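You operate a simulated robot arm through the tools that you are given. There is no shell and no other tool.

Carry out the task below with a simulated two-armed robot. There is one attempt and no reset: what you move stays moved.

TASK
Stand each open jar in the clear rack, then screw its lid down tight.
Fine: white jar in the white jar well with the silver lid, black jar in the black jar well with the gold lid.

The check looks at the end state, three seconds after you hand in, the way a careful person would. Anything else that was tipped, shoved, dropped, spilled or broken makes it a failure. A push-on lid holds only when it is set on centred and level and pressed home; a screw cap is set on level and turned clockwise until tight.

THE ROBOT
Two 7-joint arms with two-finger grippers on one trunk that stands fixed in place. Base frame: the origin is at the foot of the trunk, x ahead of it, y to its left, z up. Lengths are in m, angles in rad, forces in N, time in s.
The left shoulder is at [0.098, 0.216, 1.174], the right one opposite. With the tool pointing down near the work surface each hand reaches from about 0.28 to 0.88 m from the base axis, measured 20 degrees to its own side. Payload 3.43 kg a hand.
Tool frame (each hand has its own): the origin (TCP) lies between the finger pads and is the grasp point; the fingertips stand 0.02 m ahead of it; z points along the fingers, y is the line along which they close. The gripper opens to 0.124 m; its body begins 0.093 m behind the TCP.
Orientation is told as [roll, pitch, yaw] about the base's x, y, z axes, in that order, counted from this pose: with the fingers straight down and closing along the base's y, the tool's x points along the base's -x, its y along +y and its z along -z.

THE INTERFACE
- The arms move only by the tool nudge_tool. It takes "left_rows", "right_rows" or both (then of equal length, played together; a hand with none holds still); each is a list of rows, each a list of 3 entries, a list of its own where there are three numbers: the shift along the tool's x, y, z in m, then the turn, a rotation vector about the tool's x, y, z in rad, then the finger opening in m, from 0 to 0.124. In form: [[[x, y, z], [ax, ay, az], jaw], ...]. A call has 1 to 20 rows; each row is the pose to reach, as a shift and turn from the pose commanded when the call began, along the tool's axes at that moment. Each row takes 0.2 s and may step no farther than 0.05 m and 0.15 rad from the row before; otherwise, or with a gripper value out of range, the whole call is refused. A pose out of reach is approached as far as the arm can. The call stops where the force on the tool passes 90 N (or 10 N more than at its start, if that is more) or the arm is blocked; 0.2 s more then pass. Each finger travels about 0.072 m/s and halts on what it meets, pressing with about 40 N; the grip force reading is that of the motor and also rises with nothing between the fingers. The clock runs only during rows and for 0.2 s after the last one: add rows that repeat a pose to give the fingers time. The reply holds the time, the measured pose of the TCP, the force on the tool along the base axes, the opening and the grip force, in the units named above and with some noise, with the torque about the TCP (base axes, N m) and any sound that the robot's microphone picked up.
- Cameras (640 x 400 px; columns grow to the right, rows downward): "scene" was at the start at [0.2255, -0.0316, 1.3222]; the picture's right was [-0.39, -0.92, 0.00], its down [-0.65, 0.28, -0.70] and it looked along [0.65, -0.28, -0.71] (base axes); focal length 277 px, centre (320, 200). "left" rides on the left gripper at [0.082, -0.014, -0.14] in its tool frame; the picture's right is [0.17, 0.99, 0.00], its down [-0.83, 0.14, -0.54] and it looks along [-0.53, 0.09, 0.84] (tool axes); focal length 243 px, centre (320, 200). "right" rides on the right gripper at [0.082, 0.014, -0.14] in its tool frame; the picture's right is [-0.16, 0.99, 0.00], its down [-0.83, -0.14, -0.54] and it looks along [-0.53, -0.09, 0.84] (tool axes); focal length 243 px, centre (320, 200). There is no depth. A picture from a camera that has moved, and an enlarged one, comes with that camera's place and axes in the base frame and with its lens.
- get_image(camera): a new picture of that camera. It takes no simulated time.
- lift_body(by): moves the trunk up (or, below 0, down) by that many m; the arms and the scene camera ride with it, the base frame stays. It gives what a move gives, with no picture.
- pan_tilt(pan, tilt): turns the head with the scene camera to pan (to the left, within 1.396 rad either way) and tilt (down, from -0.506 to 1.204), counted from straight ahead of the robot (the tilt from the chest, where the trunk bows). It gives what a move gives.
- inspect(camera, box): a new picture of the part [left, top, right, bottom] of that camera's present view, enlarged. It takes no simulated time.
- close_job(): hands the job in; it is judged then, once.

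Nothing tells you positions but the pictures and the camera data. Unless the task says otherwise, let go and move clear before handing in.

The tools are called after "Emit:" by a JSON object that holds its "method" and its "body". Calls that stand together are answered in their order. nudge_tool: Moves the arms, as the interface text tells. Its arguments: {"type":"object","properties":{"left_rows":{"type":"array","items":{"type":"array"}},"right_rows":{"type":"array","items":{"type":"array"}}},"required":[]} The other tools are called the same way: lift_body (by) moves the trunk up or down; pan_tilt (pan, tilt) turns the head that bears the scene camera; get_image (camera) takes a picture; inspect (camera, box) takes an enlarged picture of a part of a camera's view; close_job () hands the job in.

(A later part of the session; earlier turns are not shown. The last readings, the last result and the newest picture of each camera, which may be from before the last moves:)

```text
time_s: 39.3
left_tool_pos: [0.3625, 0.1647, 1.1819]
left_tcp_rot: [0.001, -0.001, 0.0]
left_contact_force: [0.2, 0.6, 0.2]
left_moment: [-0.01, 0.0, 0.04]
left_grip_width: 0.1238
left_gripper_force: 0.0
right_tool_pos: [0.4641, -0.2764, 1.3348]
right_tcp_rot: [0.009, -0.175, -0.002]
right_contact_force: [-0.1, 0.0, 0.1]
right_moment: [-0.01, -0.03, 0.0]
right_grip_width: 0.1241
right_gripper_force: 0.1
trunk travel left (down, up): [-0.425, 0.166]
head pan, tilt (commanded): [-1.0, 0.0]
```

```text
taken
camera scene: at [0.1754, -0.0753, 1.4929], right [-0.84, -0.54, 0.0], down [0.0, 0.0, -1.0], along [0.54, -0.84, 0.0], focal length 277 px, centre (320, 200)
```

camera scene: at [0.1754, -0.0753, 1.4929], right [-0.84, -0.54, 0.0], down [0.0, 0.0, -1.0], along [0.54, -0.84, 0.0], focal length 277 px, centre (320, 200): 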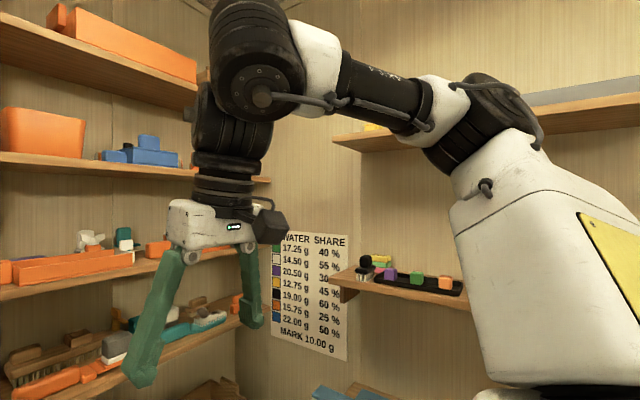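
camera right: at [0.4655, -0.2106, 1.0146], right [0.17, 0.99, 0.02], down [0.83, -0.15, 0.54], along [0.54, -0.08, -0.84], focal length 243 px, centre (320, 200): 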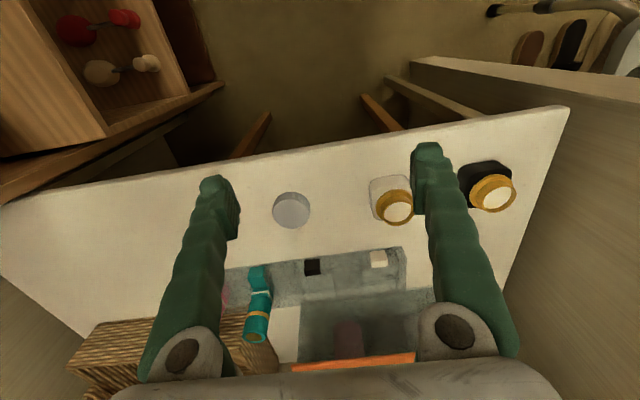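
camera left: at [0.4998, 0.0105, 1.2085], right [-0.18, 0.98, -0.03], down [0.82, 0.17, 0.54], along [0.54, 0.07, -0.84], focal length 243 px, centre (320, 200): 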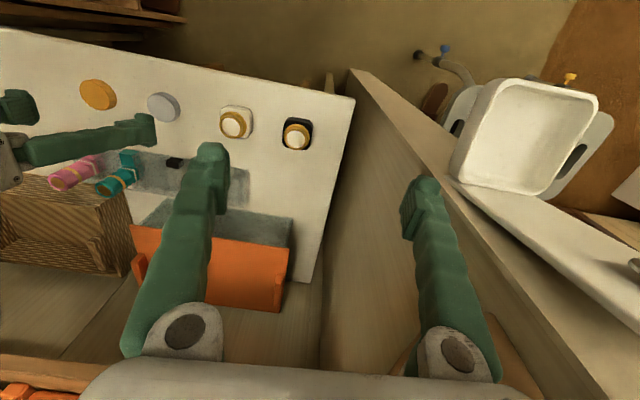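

In every case where the right hand stopped, the forearm was about at a right angle to the fingers. That suggests a wrist-bend limit that keeps the elbow from dropping below the wrist. If so, hand low with the trunk up is the better posture, so I'll level the right hand and bring it down in front of the table at y -0.35 before testing.

Emit:
{"method": "nudge_tool", "body": {"right_rows": [[[0.006, -0.01, 0.045], [0, 0.04, 0], 0.124], [[0.012, -0.02, 0.09], [0, 0.08, 0], 0.124], [[0.018, -0.03, 0.135], [0, 0.12, 0], 0.124], [[0.024, -0.04, 0.18], [0, 0.16, 0], 0.124], [[0.03, -0.05, 0.225], [0, 0.175, 0], 0.124], [[0.036, -0.06, 0.27], [0, 0.175, 0], 0.124], [[0.042, -0.07, 0.315], [0, 0.175, 0], 0.124], [[0.048, -0.07, 0.36], [0, 0.175, 0], 0.124], [[0.054, -0.07, 0.405], [0, 0.175, 0], 0.124], [[0.06, -0.07, 0.45], [0, 0.175, 0], 0.124], [[0.06, -0.07, 0.466], [0, 0.175, 0], 0.124], [[0.06, -0.07, 0.466], [0, 0.175, 0], 0.124]]}}

Emit:
{"method": "pan_tilt", "body": {"pan": -1.0, "tilt": 0.3}}

Emit:
{"method": "get_image", "body": {"camera": "scene"}}

```text
time_s: 41.9
left_tool_pos: [0.3619, 0.1661, 1.182]
left_tcp_rot: [-0.001, 0.002, 0.0]
left_contact_force: [-1.0, 0.0, 0.2]
left_moment: [0.0, -0.01, 0.01]
left_grip_width: 0.1236
left_gripper_force: 0.0
right_tool_pos: [0.4822, -0.3438, 0.8638]
right_tcp_rot: [0.008, 0.004, 0.0]
right_contact_force: [-0.1, 0.6, -0.6]
right_moment: [0.02, 0.02, -0.01]
right_grip_width: 0.1241
right_gripper_force: 0.1
trunk travel left (down, up): [-0.425, 0.166]
head pan, tilt (commanded): [-1.0, 0.0]
```

```text
time_s: 42.7
left_tool_pos: [0.3624, 0.1655, 1.1824]
left_tcp_rot: [0.0, 0.002, 0.0]
left_contact_force: [0.0, -0.6, -0.6]
left_moment: [-0.01, -0.01, 0.04]
left_grip_width: 0.1242
left_gripper_force: 0.1
right_tool_pos: [0.4826, -0.3426, 0.8651]
right_tcp_rot: [0.007, 0.006, -0.001]
right_contact_force: [-0.1, -0.5, 0.0]
right_moment: [-0.01, -0.01, -0.04]
right_grip_width: 0.1242
right_gripper_force: 0.0
trunk travel left (down, up): [-0.425, 0.166]
head pan, tilt (commanded): [-1.0, 0.3]
```

```text
taken
camera scene: at [0.1769, -0.0782, 1.4653], right [-0.84, -0.54, 0.0], down [-0.16, 0.25, -0.96], along [0.52, -0.8, -0.29], focal length 277 px, centre (320, 200)
```

scene: 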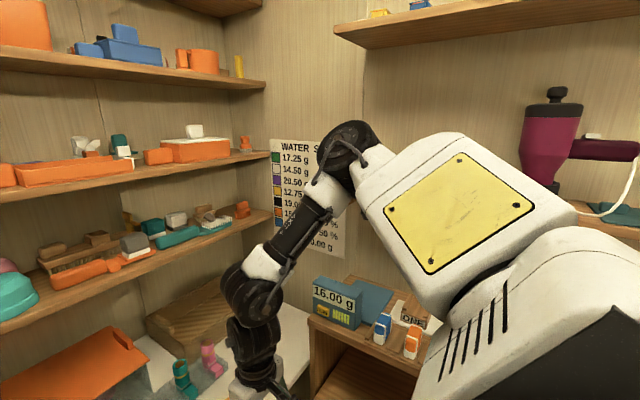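

The elbow is now well above the wrist, with the forearm sloping down. I'll turn the head back and move the right hand inward and forward at this height, with fingertips at about 0.845, which is above the jars.

Emit:
{"method": "pan_tilt", "body": {"pan": -0.3, "tilt": 0.85}}

Emit:
{"method": "nudge_tool", "body": {"right_rows": [[[-0.02, 0.02, 0.0], [0, 0, 0], 0.124], [[-0.04, 0.04, 0.0], [0, 0, 0], 0.124], [[-0.06, 0.07, 0.0], [0, 0, 0], 0.124], [[-0.08, 0.1, 0.0], [0, 0, 0], 0.124], [[-0.1, 0.13, 0.0], [0, 0, 0], 0.124], [[-0.12, 0.145, 0.0], [0, 0, 0], 0.124], [[-0.12, 0.145, 0.0], [0, 0, 0], 0.124]]}}

Emit:
{"method": "get_image", "body": {"camera": "right"}}

Emit:
{"method": "get_image", "body": {"camera": "scene"}}

```text
time_s: 43.8
left_tool_pos: [0.3626, 0.1647, 1.1817]
left_tcp_rot: [0.001, 0.001, 0.0]
left_contact_force: [0.8, 0.4, 0.8]
left_moment: [0.03, 0.01, 0.02]
left_grip_width: 0.1238
left_gripper_force: 0.1
right_tool_pos: [0.4832, -0.3433, 0.8642]
right_tcp_rot: [0.007, 0.003, 0.0]
right_contact_force: [-0.3, -0.3, -0.6]
right_moment: [0.0, -0.01, -0.02]
right_grip_width: 0.1242
right_gripper_force: 0.0
trunk travel left (down, up): [-0.425, 0.166]
head pan, tilt (commanded): [-0.3, 0.85]
```

```text
time_s: 45.4
left_tool_pos: [0.3615, 0.1665, 1.1826]
left_tcp_rot: [-0.001, 0.0, 0.001]
left_contact_force: [-1.3, 0.7, 0.5]
left_moment: [0.03, 0.02, 0.04]
left_grip_width: 0.124
left_gripper_force: 0.1
right_tool_pos: [0.5616, -0.2426, 0.8644]
right_tcp_rot: [0.007, 0.005, 0.0]
right_contact_force: [-0.5, 0.7, -0.7]
right_moment: [-0.03, 0.01, 0.01]
right_grip_width: 0.1239
right_gripper_force: 0.1
right hand out of reach, approached as far as the arm can: row 5, 6, 7
trunk travel left (down, up): [-0.425, 0.166]
head pan, tilt (commanded): [-0.3, 0.85]
```

```text
taken
camera right: at [0.4783, -0.2303, 1.0049], right [0.17, 0.99, 0.01], down [0.83, -0.14, 0.53], along [0.53, -0.08, -0.85], focal length 243 px, centre (320, 200)
```

right: 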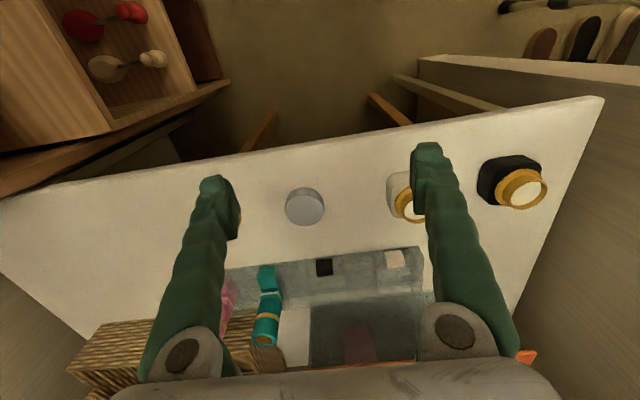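

```text
taken
camera scene: at [0.2015, -0.0231, 1.4168], right [-0.3, -0.96, 0.0], down [-0.72, 0.22, -0.66], along [0.63, -0.2, -0.75], focal length 277 px, centre (320, 200)
```

scene: 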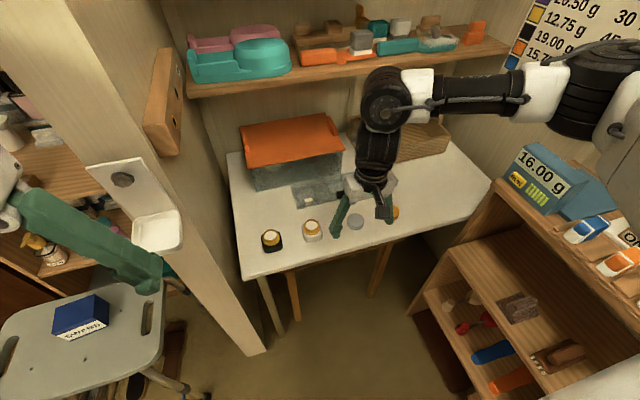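

The limit still falls on the same line, so I'll probe which tilt frees it. I'll roll the hand a little in the air, push inward and compare.

Emit:
{"method": "nudge_tool", "body": {"right_rows": [[[0.0, 0.0, 0.0], [0.15, 0, 0], 0.124], [[0.0, 0.0, 0.0], [0.3, 0, 0], 0.124], [[0.0, 0.0, 0.0], [0.3, 0, 0], 0.124]]}}

Emit:
{"method": "nudge_tool", "body": {"right_rows": [[[0.0, 0.0, 0.0], [-0.15, 0, 0], 0.124], [[0.0, 0.0, 0.0], [-0.3, 0, 0], 0.124], [[0.0, 0.0, 0.0], [-0.45, 0, 0], 0.124], [[0.0, 0.0, 0.0], [-0.6, 0, 0], 0.124], [[0.0, 0.0, 0.0], [-0.6, 0, 0], 0.124]]}}

```text
time_s: 46.2
left_tool_pos: [0.3621, 0.1663, 1.1811]
left_tcp_rot: [-0.001, -0.001, 0.002]
left_contact_force: [0.4, -0.4, 0.1]
left_moment: [0.02, 0.03, 0.0]
left_grip_width: 0.124
left_gripper_force: 0.0
right_tool_pos: [0.5242, -0.3387, 0.8682]
right_tcp_rot: [-0.287, 0.003, 0.0]
right_contact_force: [0.5, 0.2, 0.1]
right_moment: [-0.02, -0.02, -0.02]
right_grip_width: 0.1238
right_gripper_force: 0.1
right hand out of reach, approached as far as the arm can: row 1, 2, 3
trunk travel left (down, up): [-0.425, 0.166]
head pan, tilt (commanded): [-0.3, 0.85]
```

```text
time_s: 47.4
left_tool_pos: [0.3638, 0.1665, 1.1816]
left_tcp_rot: [-0.001, 0.0, 0.001]
left_contact_force: [-0.6, 0.5, -1.1]
left_moment: [-0.04, 0.0, 0.04]
left_grip_width: 0.124
left_gripper_force: 0.0
right_tool_pos: [0.5255, -0.3347, 0.8667]
right_tcp_rot: [0.308, 0.005, -0.001]
right_contact_force: [0.1, 0.2, 0.0]
right_moment: [-0.01, 0.04, 0.03]
right_grip_width: 0.1241
right_gripper_force: 0.0
trunk travel left (down, up): [-0.425, 0.166]
head pan, tilt (commanded): [-0.3, 0.85]
```

Rolling the hand showed that the wrist's horizontal position is what's limited: it can't pass a vertical plane, whatever the height. I'll level the hand, raise it and test whether the same plane holds farther forward, staying well above the bottles.

Emit:
{"method": "nudge_tool", "body": {"right_rows": [[[0.0, -0.01, -0.04], [0.15, 0, 0], 0.124], [[0.0, -0.02, -0.08], [0.3, 0, 0], 0.124], [[-0.02, -0.03, -0.1], [0.305, 0, 0], 0.124], [[-0.05, -0.04, -0.1], [0.305, 0, 0], 0.124], [[-0.08, -0.05, -0.1], [0.305, 0, 0], 0.124], [[-0.11, -0.05, -0.1], [0.305, 0, 0], 0.124], [[-0.14, -0.05, -0.1], [0.305, 0, 0], 0.124], [[-0.17, -0.05, -0.1], [0.305, 0, 0], 0.124], [[-0.17, -0.05, -0.1], [0.305, 0, 0], 0.124]]}}

Emit:
{"method": "get_image", "body": {"camera": "scene"}}

```text
time_s: 49.4
left_tool_pos: [0.3604, 0.1677, 1.1823]
left_tcp_rot: [-0.001, -0.001, -0.001]
left_contact_force: [-0.1, 0.8, -0.2]
left_moment: [-0.05, -0.02, -0.02]
left_grip_width: 0.1241
left_gripper_force: 0.1
right_tool_pos: [0.6888, -0.4132, 0.9478]
right_tcp_rot: [0.0, 0.001, 0.0]
right_contact_force: [0.0, 0.3, 0.2]
right_moment: [-0.08, 0.01, 0.0]
right_grip_width: 0.1238
right_gripper_force: 0.1
right hand out of reach, approached as far as the arm can: row 8, 9
trunk travel left (down, up): [-0.425, 0.166]
head pan, tilt (commanded): [-0.3, 0.85]
```

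```text
taken
camera scene: at [0.1992, -0.0204, 1.4173], right [-0.3, -0.96, 0.0], down [-0.72, 0.22, -0.66], along [0.63, -0.2, -0.75], focal length 277 px, centre (320, 200)
```

scene: 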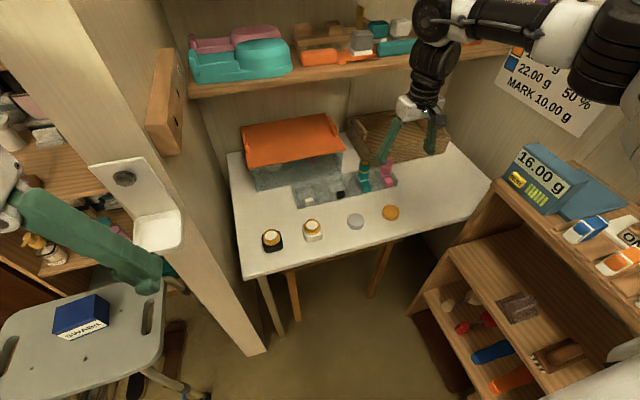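

The right hand stopped short going forward as well. Its elbow seems stuck about 0.3 m outward of the shoulder in every case, so I'll look at the shoulder and upper arm closely for a physical cause.

Emit:
{"method": "pan_tilt", "body": {"pan": -1.35, "tilt": 0.35}}

Emit:
{"method": "get_image", "body": {"camera": "scene"}}

Emit:
{"method": "pan_tilt", "body": {"pan": 1.35, "tilt": 0.35}}

Emit:
{"method": "get_image", "body": {"camera": "scene"}}

```text
time_s: 50.7
left_tool_pos: [0.3614, 0.1656, 1.1827]
left_tcp_rot: [0.0, 0.0, 0.0]
left_contact_force: [0.1, -0.3, -0.1]
left_moment: [0.0, 0.01, -0.02]
left_grip_width: 0.124
left_gripper_force: 0.1
right_tool_pos: [0.692, -0.4146, 0.9446]
right_tcp_rot: [0.003, 0.002, -0.001]
right_contact_force: [-0.2, -0.4, 0.4]
right_moment: [0.01, 0.0, -0.01]
right_grip_width: 0.1238
right_gripper_force: 0.0
trunk travel left (down, up): [-0.425, 0.166]
head pan, tilt (commanded): [-1.349, 0.351]
```

```text
taken
camera scene: at [0.1472, -0.0907, 1.4605], right [-0.98, -0.22, 0.0], down [-0.08, 0.34, -0.94], along [0.21, -0.92, -0.34], focal length 277 px, centre (320, 200)
```

scene: 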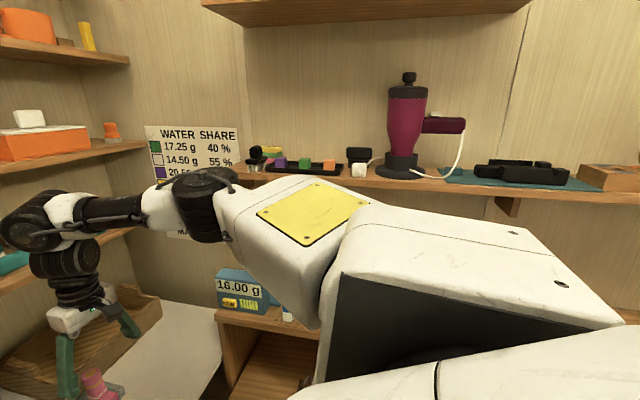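

```text
time_s: 53.1
left_tool_pos: [0.3624, 0.1654, 1.1813]
left_tcp_rot: [0.0, 0.0, 0.0]
left_contact_force: [0.9, 0.0, 0.3]
left_moment: [-0.02, 0.0, 0.03]
left_grip_width: 0.1241
left_gripper_force: 0.1
right_tool_pos: [0.6899, -0.4145, 0.9462]
right_tcp_rot: [0.001, 0.002, -0.001]
right_contact_force: [0.4, 0.3, -0.1]
right_moment: [-0.03, 0.02, 0.0]
right_grip_width: 0.124
right_gripper_force: 0.1
trunk travel left (down, up): [-0.425, 0.166]
head pan, tilt (commanded): [1.349, 0.351]
```

```text
taken
camera scene: at [0.147, 0.0912, 1.4605], right [0.98, -0.22, 0.0], down [-0.08, -0.34, -0.94], along [0.21, 0.92, -0.34], focal length 277 px, centre (320, 200)
```

scene: 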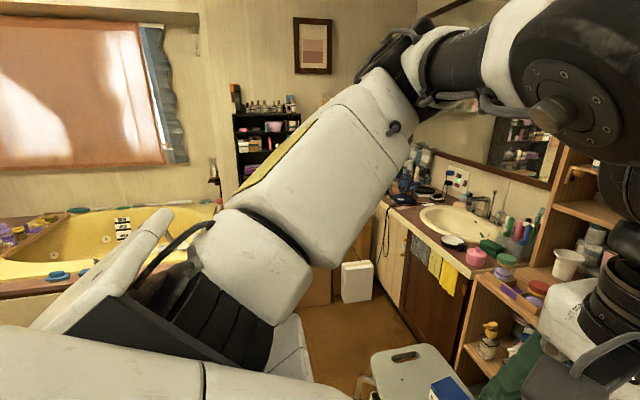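

The shoulders look alike, so this may be path-dependent. The left arm holds a mirrored, more inward posture that should also work for the right arm. I'll bring the right hand back and up to that mirrored spot near (0.43, -0.12, 1.17) and see whether it can get there.

Emit:
{"method": "nudge_tool", "body": {"right_rows": [[[0.04, 0.01, -0.03], [0, 0, 0], 0.124], [[0.08, 0.02, -0.06], [0, 0, 0], 0.124], [[0.12, 0.03, -0.09], [0, 0, 0], 0.124], [[0.16, 0.05, -0.12], [0, 0, 0], 0.124], [[0.2, 0.07, -0.15], [0, 0, 0], 0.124], [[0.23, 0.1, -0.18], [0, 0, 0], 0.124], [[0.25, 0.13, -0.21], [0, 0, 0], 0.124], [[0.26, 0.16, -0.22], [0, 0, 0], 0.124], [[0.26, 0.2, -0.22], [0, 0, 0], 0.124], [[0.26, 0.24, -0.22], [0, 0, 0], 0.124], [[0.26, 0.28, -0.22], [0, 0, 0], 0.124], [[0.26, 0.28, -0.22], [0, 0, 0], 0.124]]}}

Emit:
{"method": "pan_tilt", "body": {"pan": -1.0, "tilt": 0.2}}

Emit:
{"method": "get_image", "body": {"camera": "scene"}}

```text
refused: row 1 steps farther than a row can; nothing moved
```

```text
time_s: 55.3
left_tool_pos: [0.3612, 0.1668, 1.1818]
left_tcp_rot: [-0.001, -0.002, -0.002]
left_contact_force: [0.3, -0.7, -0.4]
left_moment: [-0.02, 0.01, -0.04]
left_grip_width: 0.124
left_gripper_force: 0.1
right_tool_pos: [0.6906, -0.4149, 0.9458]
right_tcp_rot: [0.003, 0.002, 0.001]
right_contact_force: [-0.3, 0.2, -0.1]
right_moment: [-0.03, -0.04, -0.01]
right_grip_width: 0.1239
right_gripper_force: 0.1
trunk travel left (down, up): [-0.425, 0.166]
head pan, tilt (commanded): [-1.0, 0.201]
```

```text
taken
camera scene: at [0.1769, -0.078, 1.4745], right [-0.84, -0.54, 0.0], down [-0.11, 0.17, -0.98], along [0.53, -0.82, -0.2], focal length 277 px, centre (320, 200)
```

scene: 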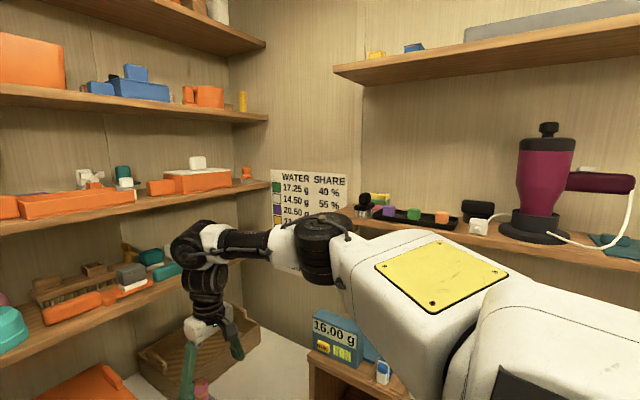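

One row was slightly too long and the call was refused. I'll repeat the same move with smaller steps.

Emit:
{"method": "nudge_tool", "body": {"right_rows": [[[0.035, 0.01, -0.03], [0, 0, 0], 0.124], [[0.07, 0.02, -0.06], [0, 0, 0], 0.124], [[0.105, 0.03, -0.09], [0, 0, 0], 0.124], [[0.14, 0.04, -0.12], [0, 0, 0], 0.124], [[0.175, 0.06, -0.14], [0, 0, 0], 0.124], [[0.21, 0.08, -0.16], [0, 0, 0], 0.124], [[0.23, 0.11, -0.19], [0, 0, 0], 0.124], [[0.25, 0.14, -0.22], [0, 0, 0], 0.124], [[0.26, 0.18, -0.22], [0, 0, 0], 0.124], [[0.26, 0.22, -0.22], [0, 0, 0], 0.124], [[0.26, 0.25, -0.22], [0, 0, 0], 0.124], [[0.26, 0.28, -0.22], [0, 0, 0], 0.124], [[0.26, 0.28, -0.22], [0, 0, 0], 0.124]]}}

Emit:
{"method": "get_image", "body": {"camera": "scene"}}

```text
time_s: 58.1
left_tool_pos: [0.3603, 0.1655, 1.1817]
left_tcp_rot: [0.0, -0.001, 0.001]
left_contact_force: [-0.2, 0.0, -0.7]
left_moment: [-0.02, -0.02, 0.01]
left_grip_width: 0.1239
left_gripper_force: 0.0
right_tool_pos: [0.4505, -0.2153, 1.1986]
right_tcp_rot: [0.005, 0.004, 0.001]
right_contact_force: [-0.9, -0.6, -0.2]
right_moment: [-0.01, -0.04, -0.02]
right_grip_width: 0.124
right_gripper_force: 0.1
right hand out of reach, approached as far as the arm can: row 9, 10, 11, 12, 13
trunk travel left (down, up): [-0.425, 0.166]
head pan, tilt (commanded): [-1.0, 0.201]
```

```text
taken
camera scene: at [0.1755, -0.0779, 1.4747], right [-0.84, -0.54, 0.0], down [-0.11, 0.17, -0.98], along [0.53, -0.82, -0.2], focal length 277 px, centre (320, 200)
```

scene: 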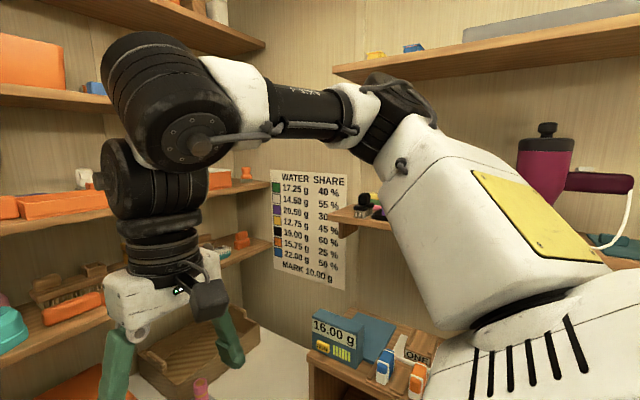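

The elbow's y has been about -0.51 in every right-arm pose I measured, as if one shoulder joint were stuck. I'll move the right hand outward in free air and check whether the elbow's y changes at all.

Emit:
{"method": "nudge_tool", "body": {"right_rows": [[[0.0, -0.045, 0.0], [0, 0, 0], 0.124], [[0.0, -0.09, 0.0], [0, 0, 0], 0.124], [[0.0, -0.135, 0.0], [0, 0, 0], 0.124], [[0.0, -0.18, 0.0], [0, 0, 0], 0.124], [[0.0, -0.225, 0.0], [0, 0, 0], 0.124], [[0.0, -0.27, 0.0], [0, 0, 0], 0.124], [[0.0, -0.27, 0.0], [0, 0, 0], 0.124]]}}

Emit:
{"method": "pan_tilt", "body": {"pan": -1.2, "tilt": 0.2}}

Emit:
{"method": "get_image", "body": {"camera": "scene"}}

```text
time_s: 59.7
left_tool_pos: [0.3608, 0.166, 1.181]
left_tcp_rot: [0.0, 0.001, 0.0]
left_contact_force: [-0.3, 1.1, 0.5]
left_moment: [0.01, 0.01, 0.02]
left_grip_width: 0.1239
left_gripper_force: 0.1
right_tool_pos: [0.4505, -0.4842, 1.1968]
right_tcp_rot: [0.002, 0.004, 0.0]
right_contact_force: [-0.3, 0.7, 0.8]
right_moment: [-0.02, -0.01, 0.02]
right_grip_width: 0.124
right_gripper_force: 0.1
trunk travel left (down, up): [-0.425, 0.166]
head pan, tilt (commanded): [-1.0, 0.201]
```

```text
time_s: 60.4
left_tool_pos: [0.3616, 0.1656, 1.1818]
left_tcp_rot: [-0.001, 0.0, 0.001]
left_contact_force: [-0.4, -0.1, -0.8]
left_moment: [-0.01, 0.01, 0.0]
left_grip_width: 0.1238
left_gripper_force: 0.0
right_tool_pos: [0.4509, -0.4852, 1.1951]
right_tcp_rot: [0.001, 0.006, 0.0]
right_contact_force: [0.3, -0.1, 0.3]
right_moment: [0.0, 0.02, 0.0]
right_grip_width: 0.1241
right_gripper_force: 0.1
trunk travel left (down, up): [-0.425, 0.166]
head pan, tilt (commanded): [-1.201, 0.201]
```

```text
taken
camera scene: at [0.1603, -0.0864, 1.4746], right [-0.93, -0.36, 0.0], down [-0.07, 0.19, -0.98], along [0.35, -0.91, -0.2], focal length 277 px, centre (320, 200)
```

scene: 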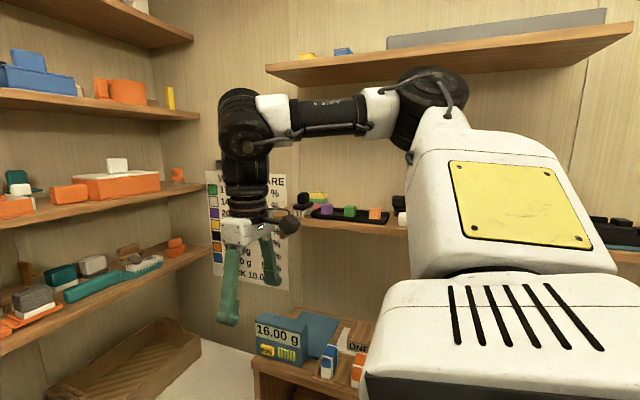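

The right elbow does move outward when the hand does, so the 40° inward stop looks like a one-sided limit. I'll check whether the left arm has the same stop by moving the left hand inward in free air, clear of the wall edge, and looking at its elbow.

Emit:
{"method": "nudge_tool", "body": {"left_rows": [[[-0.02, -0.03, 0.0], [0, 0, 0], 0.124], [[-0.04, -0.06, 0.0], [0, 0, 0], 0.124], [[-0.06, -0.09, 0.0], [0, 0, 0], 0.124], [[-0.07, -0.13, 0.0], [0, 0, 0], 0.124], [[-0.07, -0.17, 0.0], [0, 0, 0], 0.124], [[-0.07, -0.21, 0.0], [0, 0, 0], 0.124], [[-0.07, -0.25, 0.0], [0, 0, 0], 0.124], [[-0.07, -0.25, 0.0], [0, 0, 0], 0.124]]}}

Emit:
{"method": "pan_tilt", "body": {"pan": 1.1, "tilt": 0.1}}

Emit:
{"method": "get_image", "body": {"camera": "scene"}}

```text
time_s: 62.2
left_tool_pos: [0.4327, -0.0841, 1.1816]
left_tcp_rot: [-0.001, 0.0, 0.001]
left_contact_force: [0.0, 0.5, 0.4]
left_moment: [-0.04, 0.03, 0.02]
left_grip_width: 0.1242
left_gripper_force: 0.1
right_tool_pos: [0.4499, -0.4837, 1.1954]
right_tcp_rot: [-0.001, 0.005, 0.001]
right_contact_force: [0.2, 0.0, 0.4]
right_moment: [-0.02, 0.01, 0.01]
right_grip_width: 0.1241
right_gripper_force: 0.0
trunk travel left (down, up): [-0.425, 0.166]
head pan, tilt (commanded): [-1.201, 0.201]
```

```text
time_s: 64.3
left_tool_pos: [0.4299, -0.0846, 1.182]
left_tcp_rot: [0.0, -0.001, 0.0]
left_contact_force: [0.1, 0.2, 0.6]
left_moment: [-0.02, 0.01, 0.0]
left_grip_width: 0.1239
left_gripper_force: 0.0
right_tool_pos: [0.4495, -0.485, 1.1956]
right_tcp_rot: [0.002, 0.005, 0.0]
right_contact_force: [-0.6, 0.1, 0.1]
right_moment: [-0.01, -0.01, 0.02]
right_grip_width: 0.1239
right_gripper_force: 0.1
trunk travel left (down, up): [-0.425, 0.166]
head pan, tilt (commanded): [1.1, 0.099]
```

```text
taken
camera scene: at [0.1683, 0.0824, 1.4839], right [0.89, -0.45, 0.0], down [-0.05, -0.09, -1.0], along [0.45, 0.89, -0.1], focal length 277 px, centre (320, 200)
```

scene: 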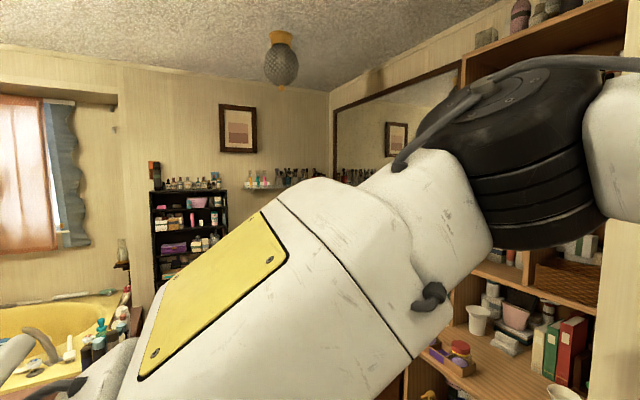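

The left hand reaches far inward at (0.43, -0.085) with its elbow straight ahead of the shoulder, so the two arms must be in different shoulder configurations. I'll move the left hand to the mirror of the right hand's pose in free air, so I can compare the two shoulders.

Emit:
{"method": "nudge_tool", "body": {"left_rows": [[[0.0, 0.045, 0.0], [0, 0, 0], 0.124], [[0.0, 0.09, 0.0], [0, 0, 0], 0.124], [[0.0, 0.135, 0.0], [0, 0, 0], 0.124], [[0.0, 0.18, 0.0], [0, 0, 0], 0.124], [[0.0, 0.225, 0.0], [0, 0, 0], 0.124], [[0.0, 0.27, 0.0], [0, 0, 0], 0.124], [[0.0, 0.315, 0.0], [0, 0, 0], 0.124], [[0.0, 0.36, 0.0], [0, 0, 0], 0.124], [[0.0, 0.405, 0.0], [0, 0, 0], 0.124], [[0.0, 0.45, 0.0], [0, 0, 0], 0.124], [[0.0, 0.45, 0.0], [0, 0, 0], 0.124]]}}

Emit:
{"method": "pan_tilt", "body": {"pan": 1.2, "tilt": 0.2}}

Emit:
{"method": "get_image", "body": {"camera": "scene"}}

```text
time_s: 66.7
left_tool_pos: [0.3517, 0.2723, 1.1442]
left_tcp_rot: [0.002, -0.002, 0.004]
left_contact_force: [-0.2, 0.7, 0.5]
left_moment: [0.02, 0.0, 0.02]
left_grip_width: 0.1241
left_gripper_force: 0.0
left hand out of reach, approached as far as the arm can: row 5, 6, 7, 8, 9, 10, 11
right_tool_pos: [0.4508, -0.4861, 1.1947]
right_tcp_rot: [0.001, 0.005, 0.001]
right_contact_force: [-0.3, 0.1, 0.7]
right_moment: [-0.01, 0.02, -0.01]
right_grip_width: 0.1242
right_gripper_force: 0.0
trunk travel left (down, up): [-0.425, 0.166]
head pan, tilt (commanded): [1.1, 0.099]
```

```text
time_s: 67.4
left_tool_pos: [0.352, 0.2725, 1.145]
left_tcp_rot: [0.0, -0.001, 0.002]
left_contact_force: [0.4, -0.7, 0.0]
left_moment: [-0.01, -0.01, -0.01]
left_grip_width: 0.1239
left_gripper_force: 0.2
right_tool_pos: [0.4514, -0.4852, 1.1951]
right_tcp_rot: [0.002, 0.006, -0.002]
right_contact_force: [-0.2, -0.3, 1.0]
right_moment: [0.01, -0.03, -0.02]
right_grip_width: 0.1238
right_gripper_force: 0.0
trunk travel left (down, up): [-0.425, 0.166]
head pan, tilt (commanded): [1.201, 0.201]
```

```text
taken
camera scene: at [0.1603, 0.087, 1.4746], right [0.93, -0.36, 0.0], down [-0.07, -0.19, -0.98], along [0.35, 0.91, -0.2], focal length 277 px, centre (320, 200)
```

scene: 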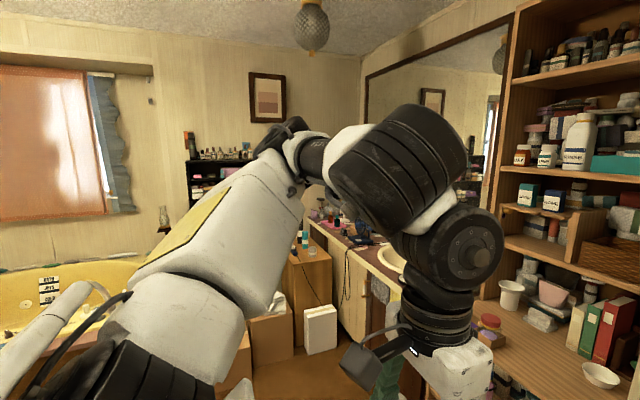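

The left arm is blocked going outward at about y 0.1–0.27, while the right is blocked going inward at y -0.215. So each arm is in a different branch, with a gap between them where some joint wraps. I'll turn the right hand by about 90° in free air and see whether that opens the inward region.

Emit:
{"method": "nudge_tool", "body": {"right_rows": [[[0.0, 0.04, 0.02], [0, 0, 0], 0.124], [[0.0, 0.08, 0.04], [0, 0, 0], 0.124], [[0.0, 0.12, 0.06], [0, 0, -0.14], 0.124], [[0.0, 0.13, 0.08], [0, 0, -0.28], 0.124], [[0.0, 0.13, 0.08], [0, 0, -0.42], 0.124], [[0.0, 0.13, 0.08], [0, 0, -0.56], 0.124], [[0.0, 0.13, 0.08], [0, 0, -0.7], 0.124], [[0.0, 0.13, 0.08], [0, 0, -0.84], 0.124], [[0.0, 0.13, 0.08], [0, 0, -0.98], 0.124], [[0.0, 0.13, 0.08], [0, 0, -1.12], 0.124], [[0.0, 0.13, 0.08], [0, 0, -1.26], 0.124], [[0.0, 0.13, 0.08], [0, 0, -1.4], 0.124], [[0.0, 0.13, 0.08], [0, 0, -1.54], 0.124], [[0.0, 0.13, 0.08], [0, 0, -1.57], 0.124]]}}

```text
time_s: 70.4
left_tool_pos: [0.351, 0.2724, 1.1448]
left_tcp_rot: [-0.001, -0.002, 0.002]
left_contact_force: [0.2, 0.6, -0.9]
left_moment: [0.04, -0.01, 0.0]
left_grip_width: 0.1238
left_gripper_force: 0.0
right_tool_pos: [0.4501, -0.3561, 1.1155]
right_tcp_rot: [0.006, -0.003, 1.572]
right_contact_force: [0.4, 0.1, 0.5]
right_moment: [0.0, 0.01, -0.01]
right_grip_width: 0.124
right_gripper_force: 0.0
trunk travel left (down, up): [-0.425, 0.166]
head pan, tilt (commanded): [1.201, 0.201]
```

The right hand took the 90° turn without complaint. Now I'll move it inward along y in free air to see how far it goes with this yaw.

Emit:
{"method": "nudge_tool", "body": {"right_rows": [[[-0.04, 0.0, 0.0], [0, 0, 0], 0.124], [[-0.08, 0.0, 0.0], [0, 0, 0], 0.124], [[-0.12, 0.0, 0.0], [0, 0, 0], 0.124], [[-0.16, 0.0, 0.0], [0, 0, 0], 0.124], [[-0.2, 0.0, 0.0], [0, 0, 0], 0.124], [[-0.24, 0.0, 0.0], [0, 0, 0], 0.124], [[-0.24, 0.0, 0.0], [0, 0, 0], 0.124]]}}

Emit:
{"method": "pan_tilt", "body": {"pan": -1.0, "tilt": 0.2}}

Emit:
{"method": "get_image", "body": {"camera": "scene"}}

```text
time_s: 72.0
left_tool_pos: [0.3529, 0.273, 1.1438]
left_tcp_rot: [-0.001, 0.001, 0.001]
left_contact_force: [0.0, 0.5, -0.1]
left_moment: [-0.03, 0.01, -0.01]
left_grip_width: 0.1239
left_gripper_force: 0.0
right_tool_pos: [0.4504, -0.2011, 1.1138]
right_tcp_rot: [0.007, -0.008, 1.568]
right_contact_force: [-0.2, -1.2, 0.7]
right_moment: [-0.02, 0.02, -0.03]
right_grip_width: 0.1239
right_gripper_force: 0.2
right hand out of reach, approached as far as the arm can: row 4, 5, 6, 7
trunk travel left (down, up): [-0.425, 0.166]
head pan, tilt (commanded): [1.201, 0.201]
```

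```text
time_s: 74.1
left_tool_pos: [0.3515, 0.2721, 1.145]
left_tcp_rot: [0.0, -0.002, 0.002]
left_contact_force: [-0.2, -0.6, 0.0]
left_moment: [0.0, -0.01, -0.01]
left_grip_width: 0.1237
left_gripper_force: 0.1
right_tool_pos: [0.4484, -0.1995, 1.1129]
right_tcp_rot: [0.004, -0.003, 1.569]
right_contact_force: [0.1, -0.6, 0.0]
right_moment: [0.03, 0.04, -0.02]
right_grip_width: 0.1238
right_gripper_force: 0.1
trunk travel left (down, up): [-0.425, 0.166]
head pan, tilt (commanded): [-1.0, 0.201]
```

```text
taken
camera scene: at [0.1769, -0.078, 1.4745], right [-0.84, -0.54, 0.0], down [-0.11, 0.17, -0.98], along [0.53, -0.82, -0.2], focal length 277 px, centre (320, 200)
```

scene: 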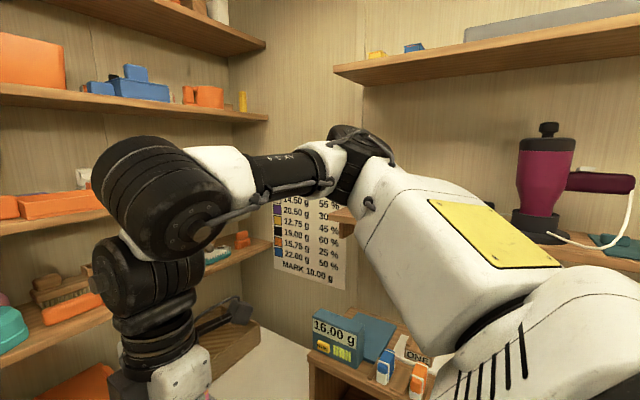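

Turning the hand didn't help, so the block is in the shoulder and elbow. The two shoulder housings also look rotated differently, as if the right arm is in the flipped shoulder solution. I think I can flip it by sweeping the right elbow back through the straight-sideways direction and bringing it forward over the top, so I'll take the hand out and back first.

Emit:
{"method": "nudge_tool", "body": {"right_rows": [[[0.045, 0.0, 0.01], [0, 0, 0], 0.06], [[0.09, 0.0, 0.02], [0, 0, 0], 0.06], [[0.135, 0.0, 0.035], [0, 0, 0], 0.06], [[0.18, 0.0, 0.05], [0, 0, 0], 0.06], [[0.225, 0.0, 0.065], [0, 0, 0], 0.06], [[0.26, 0.02, 0.085], [0, 0, 0], 0.06], [[0.285, 0.05, 0.1], [0, 0, 0], 0.06], [[0.31, 0.08, 0.115], [0, 0, 0], 0.06], [[0.31, 0.08, 0.115], [0, 0, 0], 0.06]]}}

Emit:
{"method": "pan_tilt", "body": {"pan": -1.39, "tilt": 0.3}}

Emit:
{"method": "get_image", "body": {"camera": "scene"}}

```text
time_s: 76.1
left_tool_pos: [0.3525, 0.2738, 1.1458]
left_tcp_rot: [0.0, -0.001, 0.001]
left_contact_force: [0.6, -1.0, 0.1]
left_moment: [-0.04, 0.0, 0.0]
left_grip_width: 0.124
left_gripper_force: 0.1
right_tool_pos: [0.3712, -0.5098, 1.0003]
right_tcp_rot: [0.005, -0.001, 1.57]
right_contact_force: [0.6, 0.3, -0.3]
right_moment: [-0.02, 0.02, -0.01]
right_grip_width: 0.0599
right_gripper_force: 0.1
trunk travel left (down, up): [-0.425, 0.166]
head pan, tilt (commanded): [-1.0, 0.201]
```

```text
time_s: 76.9
left_tool_pos: [0.3529, 0.2731, 1.1453]
left_tcp_rot: [-0.002, -0.001, 0.002]
left_contact_force: [-0.3, 0.5, 0.1]
left_moment: [0.0, 0.0, -0.05]
left_grip_width: 0.1241
left_gripper_force: 0.1
right_tool_pos: [0.372, -0.509, 1.0]
right_tcp_rot: [0.004, -0.001, 1.569]
right_contact_force: [0.7, -0.4, 0.4]
right_moment: [-0.02, 0.0, 0.02]
right_grip_width: 0.0603
right_gripper_force: 0.0
trunk travel left (down, up): [-0.425, 0.166]
head pan, tilt (commanded): [-1.389, 0.3]
```

```text
taken
camera scene: at [0.1433, -0.0917, 1.4653], right [-0.98, -0.18, 0.0], down [-0.05, 0.29, -0.96], along [0.17, -0.94, -0.3], focal length 277 px, centre (320, 200)
```

scene: 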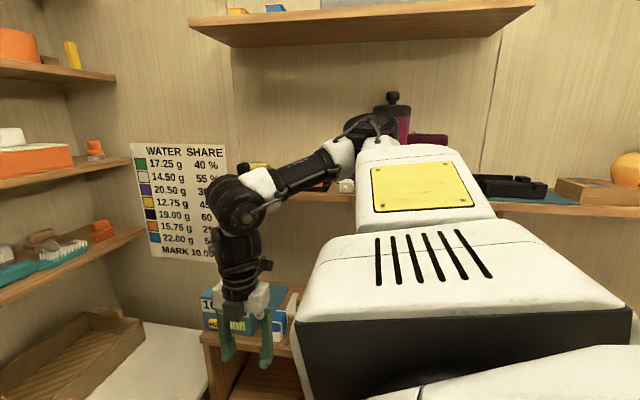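

The right upper arm now points almost straight sideways, slightly upward. I'll continue lower and farther back, so the elbow passes behind the sideways direction.

Emit:
{"method": "nudge_tool", "body": {"right_rows": [[[0.01, 0.03, 0.02], [0, 0, 0], 0.06], [[0.02, 0.06, 0.04], [0, 0, 0], 0.06], [[0.03, 0.09, 0.05], [0, 0, 0], 0.06], [[0.04, 0.12, 0.06], [0, 0, 0], 0.06], [[0.05, 0.15, 0.06], [0, 0, 0], 0.06], [[0.05, 0.175, 0.06], [0, 0, 0], 0.06], [[0.05, 0.175, 0.06], [0, 0, 0], 0.06]]}}

Emit:
{"method": "get_image", "body": {"camera": "scene"}}

```text
time_s: 78.5
left_tool_pos: [0.353, 0.2722, 1.1448]
left_tcp_rot: [0.002, -0.002, 0.0]
left_contact_force: [-0.7, 0.1, 0.0]
left_moment: [-0.02, 0.04, 0.04]
left_grip_width: 0.124
left_gripper_force: 0.0
right_tool_pos: [0.1952, -0.5602, 0.9394]
right_tcp_rot: [0.004, -0.002, 1.57]
right_contact_force: [0.8, -0.7, -0.3]
right_moment: [-0.02, 0.04, 0.0]
right_grip_width: 0.0598
right_gripper_force: 0.1
trunk travel left (down, up): [-0.425, 0.166]
head pan, tilt (commanded): [-1.389, 0.3]
```

```text
taken
camera scene: at [0.1438, -0.092, 1.4652], right [-0.98, -0.18, 0.0], down [-0.05, 0.29, -0.96], along [0.17, -0.94, -0.3], focal length 277 px, centre (320, 200)
```

scene: 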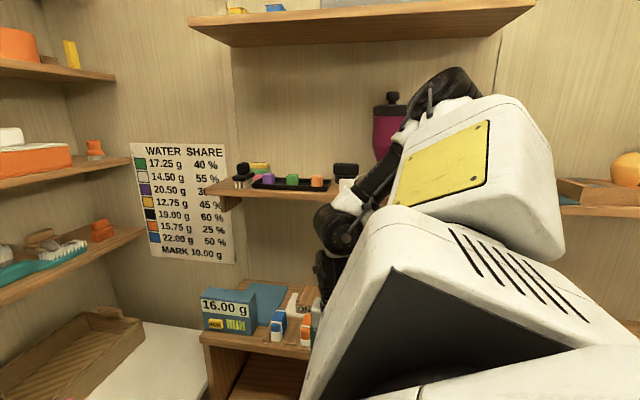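

The elbow went over the top of the sideways direction instead of through it, because it was held too high. I'll return to the front, press gently against the inward limit so the elbow drops to shoulder height, and then sweep out level.

Emit:
{"method": "nudge_tool", "body": {"right_rows": [[[-0.01, -0.045, -0.005], [0, 0, 0], 0.06], [[-0.02, -0.09, -0.01], [0, 0, 0], 0.06], [[-0.035, -0.135, -0.02], [0, 0, 0], 0.06], [[-0.05, -0.177, -0.021], [0, 0, 0], 0.06], [[-0.09, -0.197, -0.021], [0, 0, 0], 0.06], [[-0.13, -0.217, -0.021], [0, 0, 0], 0.06], [[-0.17, -0.237, -0.021], [0, 0, 0], 0.06], [[-0.21, -0.255, -0.021], [0, 0, 0], 0.06], [[-0.24, -0.285, -0.021], [0, 0, 0], 0.06], [[-0.27, -0.315, -0.021], [0, 0, 0], 0.06], [[-0.31, -0.335, -0.021], [0, 0, 0], 0.06], [[-0.34, -0.355, -0.021], [0, 0, 0], 0.06], [[-0.34, -0.355, -0.021], [0, 0, 0], 0.06]]}}

Emit:
{"method": "get_image", "body": {"camera": "scene"}}

```text
time_s: 81.3
left_tool_pos: [0.3508, 0.2731, 1.1447]
left_tcp_rot: [0.0, -0.002, 0.0]
left_contact_force: [-0.2, 0.2, 0.2]
left_moment: [0.01, -0.02, 0.01]
left_grip_width: 0.1241
left_gripper_force: 0.0
right_tool_pos: [0.541, -0.2301, 0.9589]
right_tcp_rot: [0.004, -0.002, 1.568]
right_contact_force: [-0.3, -0.5, -0.3]
right_moment: [-0.02, -0.01, -0.05]
right_grip_width: 0.0599
right_gripper_force: 0.0
right hand out of reach, approached as far as the arm can: row 12, 13
trunk travel left (down, up): [-0.425, 0.166]
head pan, tilt (commanded): [-1.389, 0.3]
```

```text
taken
camera scene: at [0.1419, -0.091, 1.4655], right [-0.98, -0.18, 0.0], down [-0.05, 0.29, -0.96], along [0.17, -0.94, -0.3], focal length 277 px, centre (320, 200)
```

scene: 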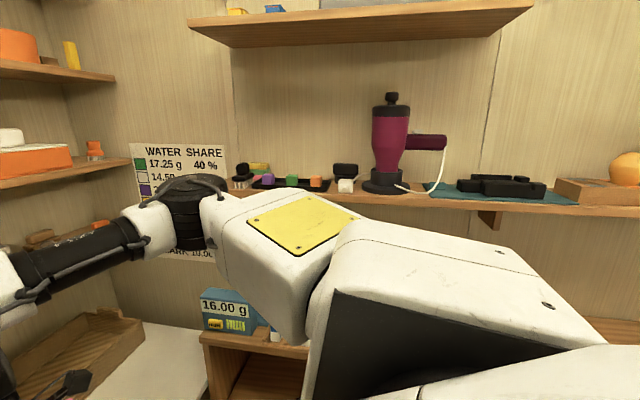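

The right upper arm is now level with the elbow at about shoulder height. I'll sweep the hand outward and back at this height.

Emit:
{"method": "nudge_tool", "body": {"right_rows": [[[0.0425, 0.01, 0.0], [0, 0, 0], 0.06], [[0.085, 0.02, 0.0], [0, 0, 0], 0.06], [[0.1275, 0.03, 0.0], [0, 0, 0], 0.06], [[0.17, 0.041, 0.0], [0, 0, 0], 0.06], [[0.2, 0.066, 0.0], [0, 0, 0], 0.06], [[0.23, 0.091, 0.0], [0, 0, 0], 0.06], [[0.26, 0.116, 0.0], [0, 0, 0], 0.06], [[0.29, 0.141, 0.0], [0, 0, 0], 0.06], [[0.29, 0.141, 0.0], [0, 0, 0], 0.06]]}}

Emit:
{"method": "get_image", "body": {"camera": "scene"}}

```text
time_s: 83.3
left_tool_pos: [0.3537, 0.2736, 1.1454]
left_tcp_rot: [-0.001, -0.002, 0.003]
left_contact_force: [0.6, 0.8, -0.8]
left_moment: [-0.01, 0.01, 0.02]
left_grip_width: 0.124
left_gripper_force: 0.0
right_tool_pos: [0.4008, -0.5189, 0.9591]
right_tcp_rot: [0.005, -0.001, 1.571]
right_contact_force: [-0.3, -0.3, 0.3]
right_moment: [0.01, 0.02, -0.01]
right_grip_width: 0.06
right_gripper_force: 0.0
trunk travel left (down, up): [-0.425, 0.166]
head pan, tilt (commanded): [-1.389, 0.3]
```

```text
taken
camera scene: at [0.1442, -0.0908, 1.4652], right [-0.98, -0.18, 0.0], down [-0.05, 0.29, -0.96], along [0.17, -0.94, -0.3], focal length 277 px, centre (320, 200)
```

scene: 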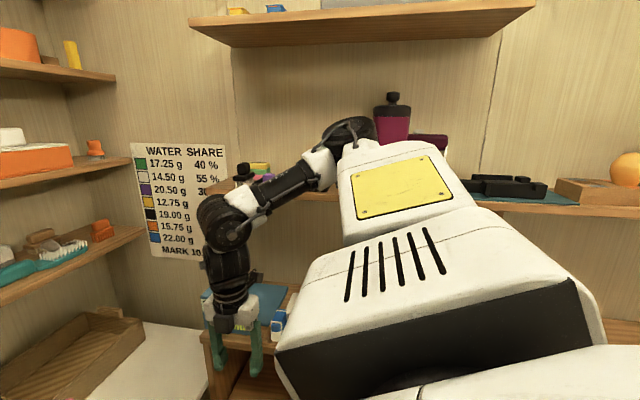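

The solver keeps raising the elbow over the top. To push it through the sideways direction, I'll move the hand back and down together in the free space beside the robot, so the elbow has to come down behind.

Emit:
{"method": "nudge_tool", "body": {"right_rows": [[[0.008, 0.035, 0.028], [0, 0, 0], 0.06], [[0.016, 0.07, 0.056], [0, 0, 0], 0.06], [[0.024, 0.105, 0.084], [0, 0, 0], 0.06], [[0.032, 0.14, 0.112], [0, 0, 0], 0.06], [[0.04, 0.175, 0.14], [0, 0, 0], 0.06], [[0.048, 0.21, 0.168], [0, 0, 0], 0.06], [[0.056, 0.245, 0.196], [0, 0, 0], 0.06], [[0.056, 0.245, 0.196], [0, 0, 0], 0.06]]}}

Emit:
{"method": "get_image", "body": {"camera": "scene"}}

Emit:
{"method": "get_image", "body": {"camera": "right"}}

```text
time_s: 84.6
left_tool_pos: [0.3517, 0.2754, 1.1441]
left_tcp_rot: [-0.001, -0.002, 0.003]
left_contact_force: [-0.5, -0.2, -0.6]
left_moment: [0.04, 0.01, -0.03]
left_grip_width: 0.1237
left_gripper_force: 0.0
right_tool_pos: [0.2333, -0.5618, 0.8231]
right_tcp_rot: [-0.031, 0.019, 1.585]
right_contact_force: [1.5, 19.2, 47.3]
right_moment: [-6.67, 1.29, -0.37]
right_grip_width: 0.06
right_gripper_force: 0.0
trunk travel left (down, up): [-0.425, 0.166]
head pan, tilt (commanded): [-1.389, 0.3]
stopped in row 6 (right hand): the force on the tool passed its limit at 118 N (the readings are from after the stop); the commanded pose is now the measured one
```

```text
taken
camera scene: at [0.1434, -0.0869, 1.4656], right [-0.98, -0.18, 0.0], down [-0.05, 0.29, -0.96], along [0.17, -0.94, -0.29], focal length 277 px, centre (320, 200)
```

scene: 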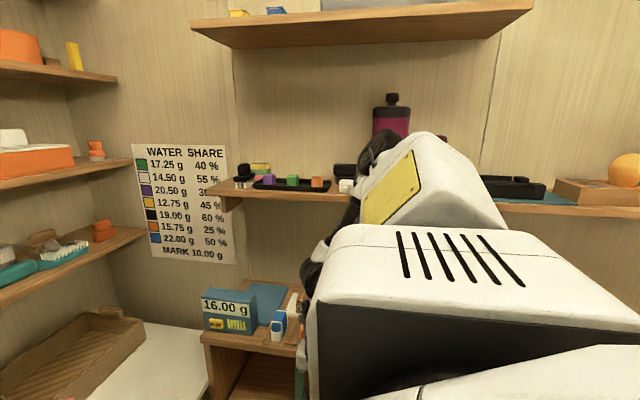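

```text
taken
camera right: at [0.215, -0.6421, 0.9636], right [-0.99, 0.15, -0.03], down [0.11, 0.84, 0.53], along [0.11, 0.52, -0.85], focal length 243 px, centre (320, 200)
```

right: 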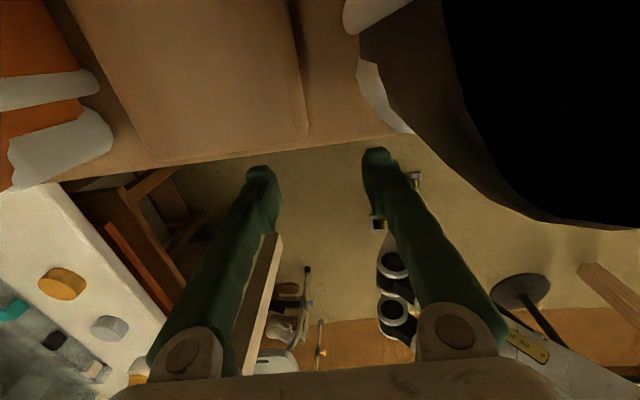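

The right hand touched the edge of the bookcase top at about y -0.66, z 0.92, and the motion stopped. I'll lift straight up and away, then check that nothing there has moved.

Emit:
{"method": "nudge_tool", "body": {"right_rows": [[[0.0, 0.0, -0.02], [0, 0, 0], 0.06], [[-0.01, 0.0, -0.05], [0, 0, 0], 0.06], [[-0.02, -0.01, -0.09], [0, 0, 0], 0.06], [[-0.03, -0.03, -0.13], [0, 0, 0], 0.06], [[-0.03, -0.05, -0.16], [0, 0, 0], 0.06], [[-0.03, -0.05, -0.16], [0, 0, 0], 0.06]]}}

Emit:
{"method": "get_image", "body": {"camera": "right"}}

Emit:
{"method": "pan_tilt", "body": {"pan": -1.39, "tilt": 0.8}}

Emit:
{"method": "get_image", "body": {"camera": "scene"}}

```text
time_s: 86.0
left_tool_pos: [0.352, 0.2722, 1.1449]
left_tcp_rot: [0.002, -0.002, 0.0]
left_contact_force: [0.4, -0.4, 0.0]
left_moment: [0.03, -0.01, -0.03]
left_grip_width: 0.1241
left_gripper_force: 0.1
right_tool_pos: [0.2787, -0.5316, 0.9825]
right_tcp_rot: [-0.027, 0.013, 1.581]
right_contact_force: [0.9, 0.3, -0.3]
right_moment: [-0.01, 0.0, 0.01]
right_grip_width: 0.06
right_gripper_force: 0.1
trunk travel left (down, up): [-0.425, 0.166]
head pan, tilt (commanded): [-1.389, 0.3]
```

```text
taken
camera right: at [0.2598, -0.613, 1.1223], right [-0.99, 0.15, -0.03], down [0.12, 0.84, 0.53], along [0.1, 0.52, -0.85], focal length 243 px, centre (320, 200)
```

right: 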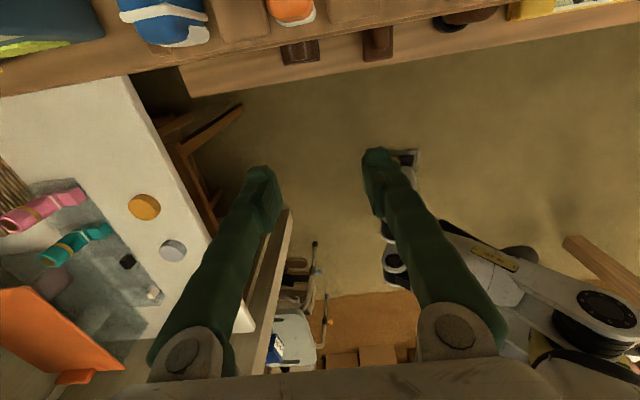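

```text
time_s: 87.0
left_tool_pos: [0.3518, 0.2732, 1.1445]
left_tcp_rot: [-0.001, -0.001, 0.001]
left_contact_force: [-0.1, -0.5, -0.5]
left_moment: [-0.02, -0.02, 0.02]
left_grip_width: 0.124
left_gripper_force: 0.1
right_tool_pos: [0.2772, -0.5323, 0.9822]
right_tcp_rot: [-0.026, 0.012, 1.584]
right_contact_force: [0.8, -0.3, -0.3]
right_moment: [0.0, -0.01, -0.03]
right_grip_width: 0.0598
right_gripper_force: 0.0
trunk travel left (down, up): [-0.425, 0.166]
head pan, tilt (commanded): [-1.389, 0.799]
```

```text
taken
camera scene: at [0.141, -0.079, 1.421], right [-0.98, -0.18, 0.0], down [-0.13, 0.7, -0.7], along [0.13, -0.69, -0.72], focal length 277 px, centre (320, 200)
```

scene: 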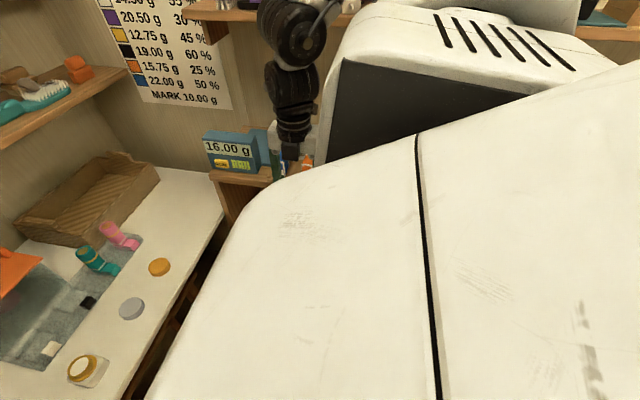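

I'm clear, and the scale and packages I can see look unchanged. I'll check how the arm is now folded and look along the counter's row of items.

Emit:
{"method": "pan_tilt", "body": {"pan": -1.39, "tilt": 0.2}}

Emit:
{"method": "get_image", "body": {"camera": "scene"}}

Emit:
{"method": "inspect", "body": {"camera": "right", "box": [0, 0, 640, 110]}}

```text
time_s: 88.0
left_tool_pos: [0.3519, 0.2719, 1.1452]
left_tcp_rot: [-0.001, -0.001, 0.003]
left_contact_force: [0.6, -0.6, 0.7]
left_moment: [0.04, 0.0, -0.01]
left_grip_width: 0.1243
left_gripper_force: 0.0
right_tool_pos: [0.2772, -0.5324, 0.9816]
right_tcp_rot: [-0.026, 0.012, 1.584]
right_contact_force: [0.6, 0.3, 1.3]
right_moment: [0.01, -0.01, 0.03]
right_grip_width: 0.0601
right_gripper_force: 0.0
trunk travel left (down, up): [-0.425, 0.166]
head pan, tilt (commanded): [-1.389, 0.201]
```

```text
taken
camera scene: at [0.1433, -0.0913, 1.4745], right [-0.98, -0.18, 0.0], down [-0.04, 0.2, -0.98], along [0.18, -0.96, -0.2], focal length 277 px, centre (320, 200)
```

scene: 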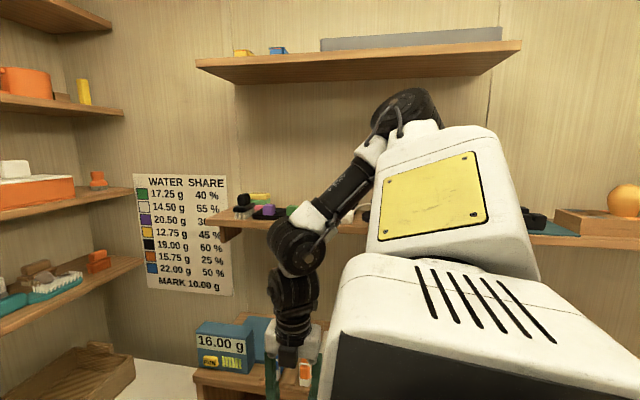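

```text
1.00 times, centred on (320, 55) of right (not enlarged: the box is as wide or as high as the picture)
camera zoom: at [0.2596, -0.6125, 1.1223], right [-0.99, 0.15, -0.03], down [0.12, 0.84, 0.53], along [0.1, 0.52, -0.85], focal length 243 px, centre (320, 345)
```

zoom: 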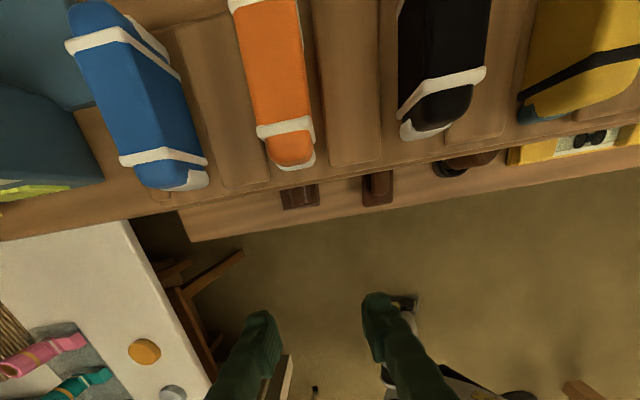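

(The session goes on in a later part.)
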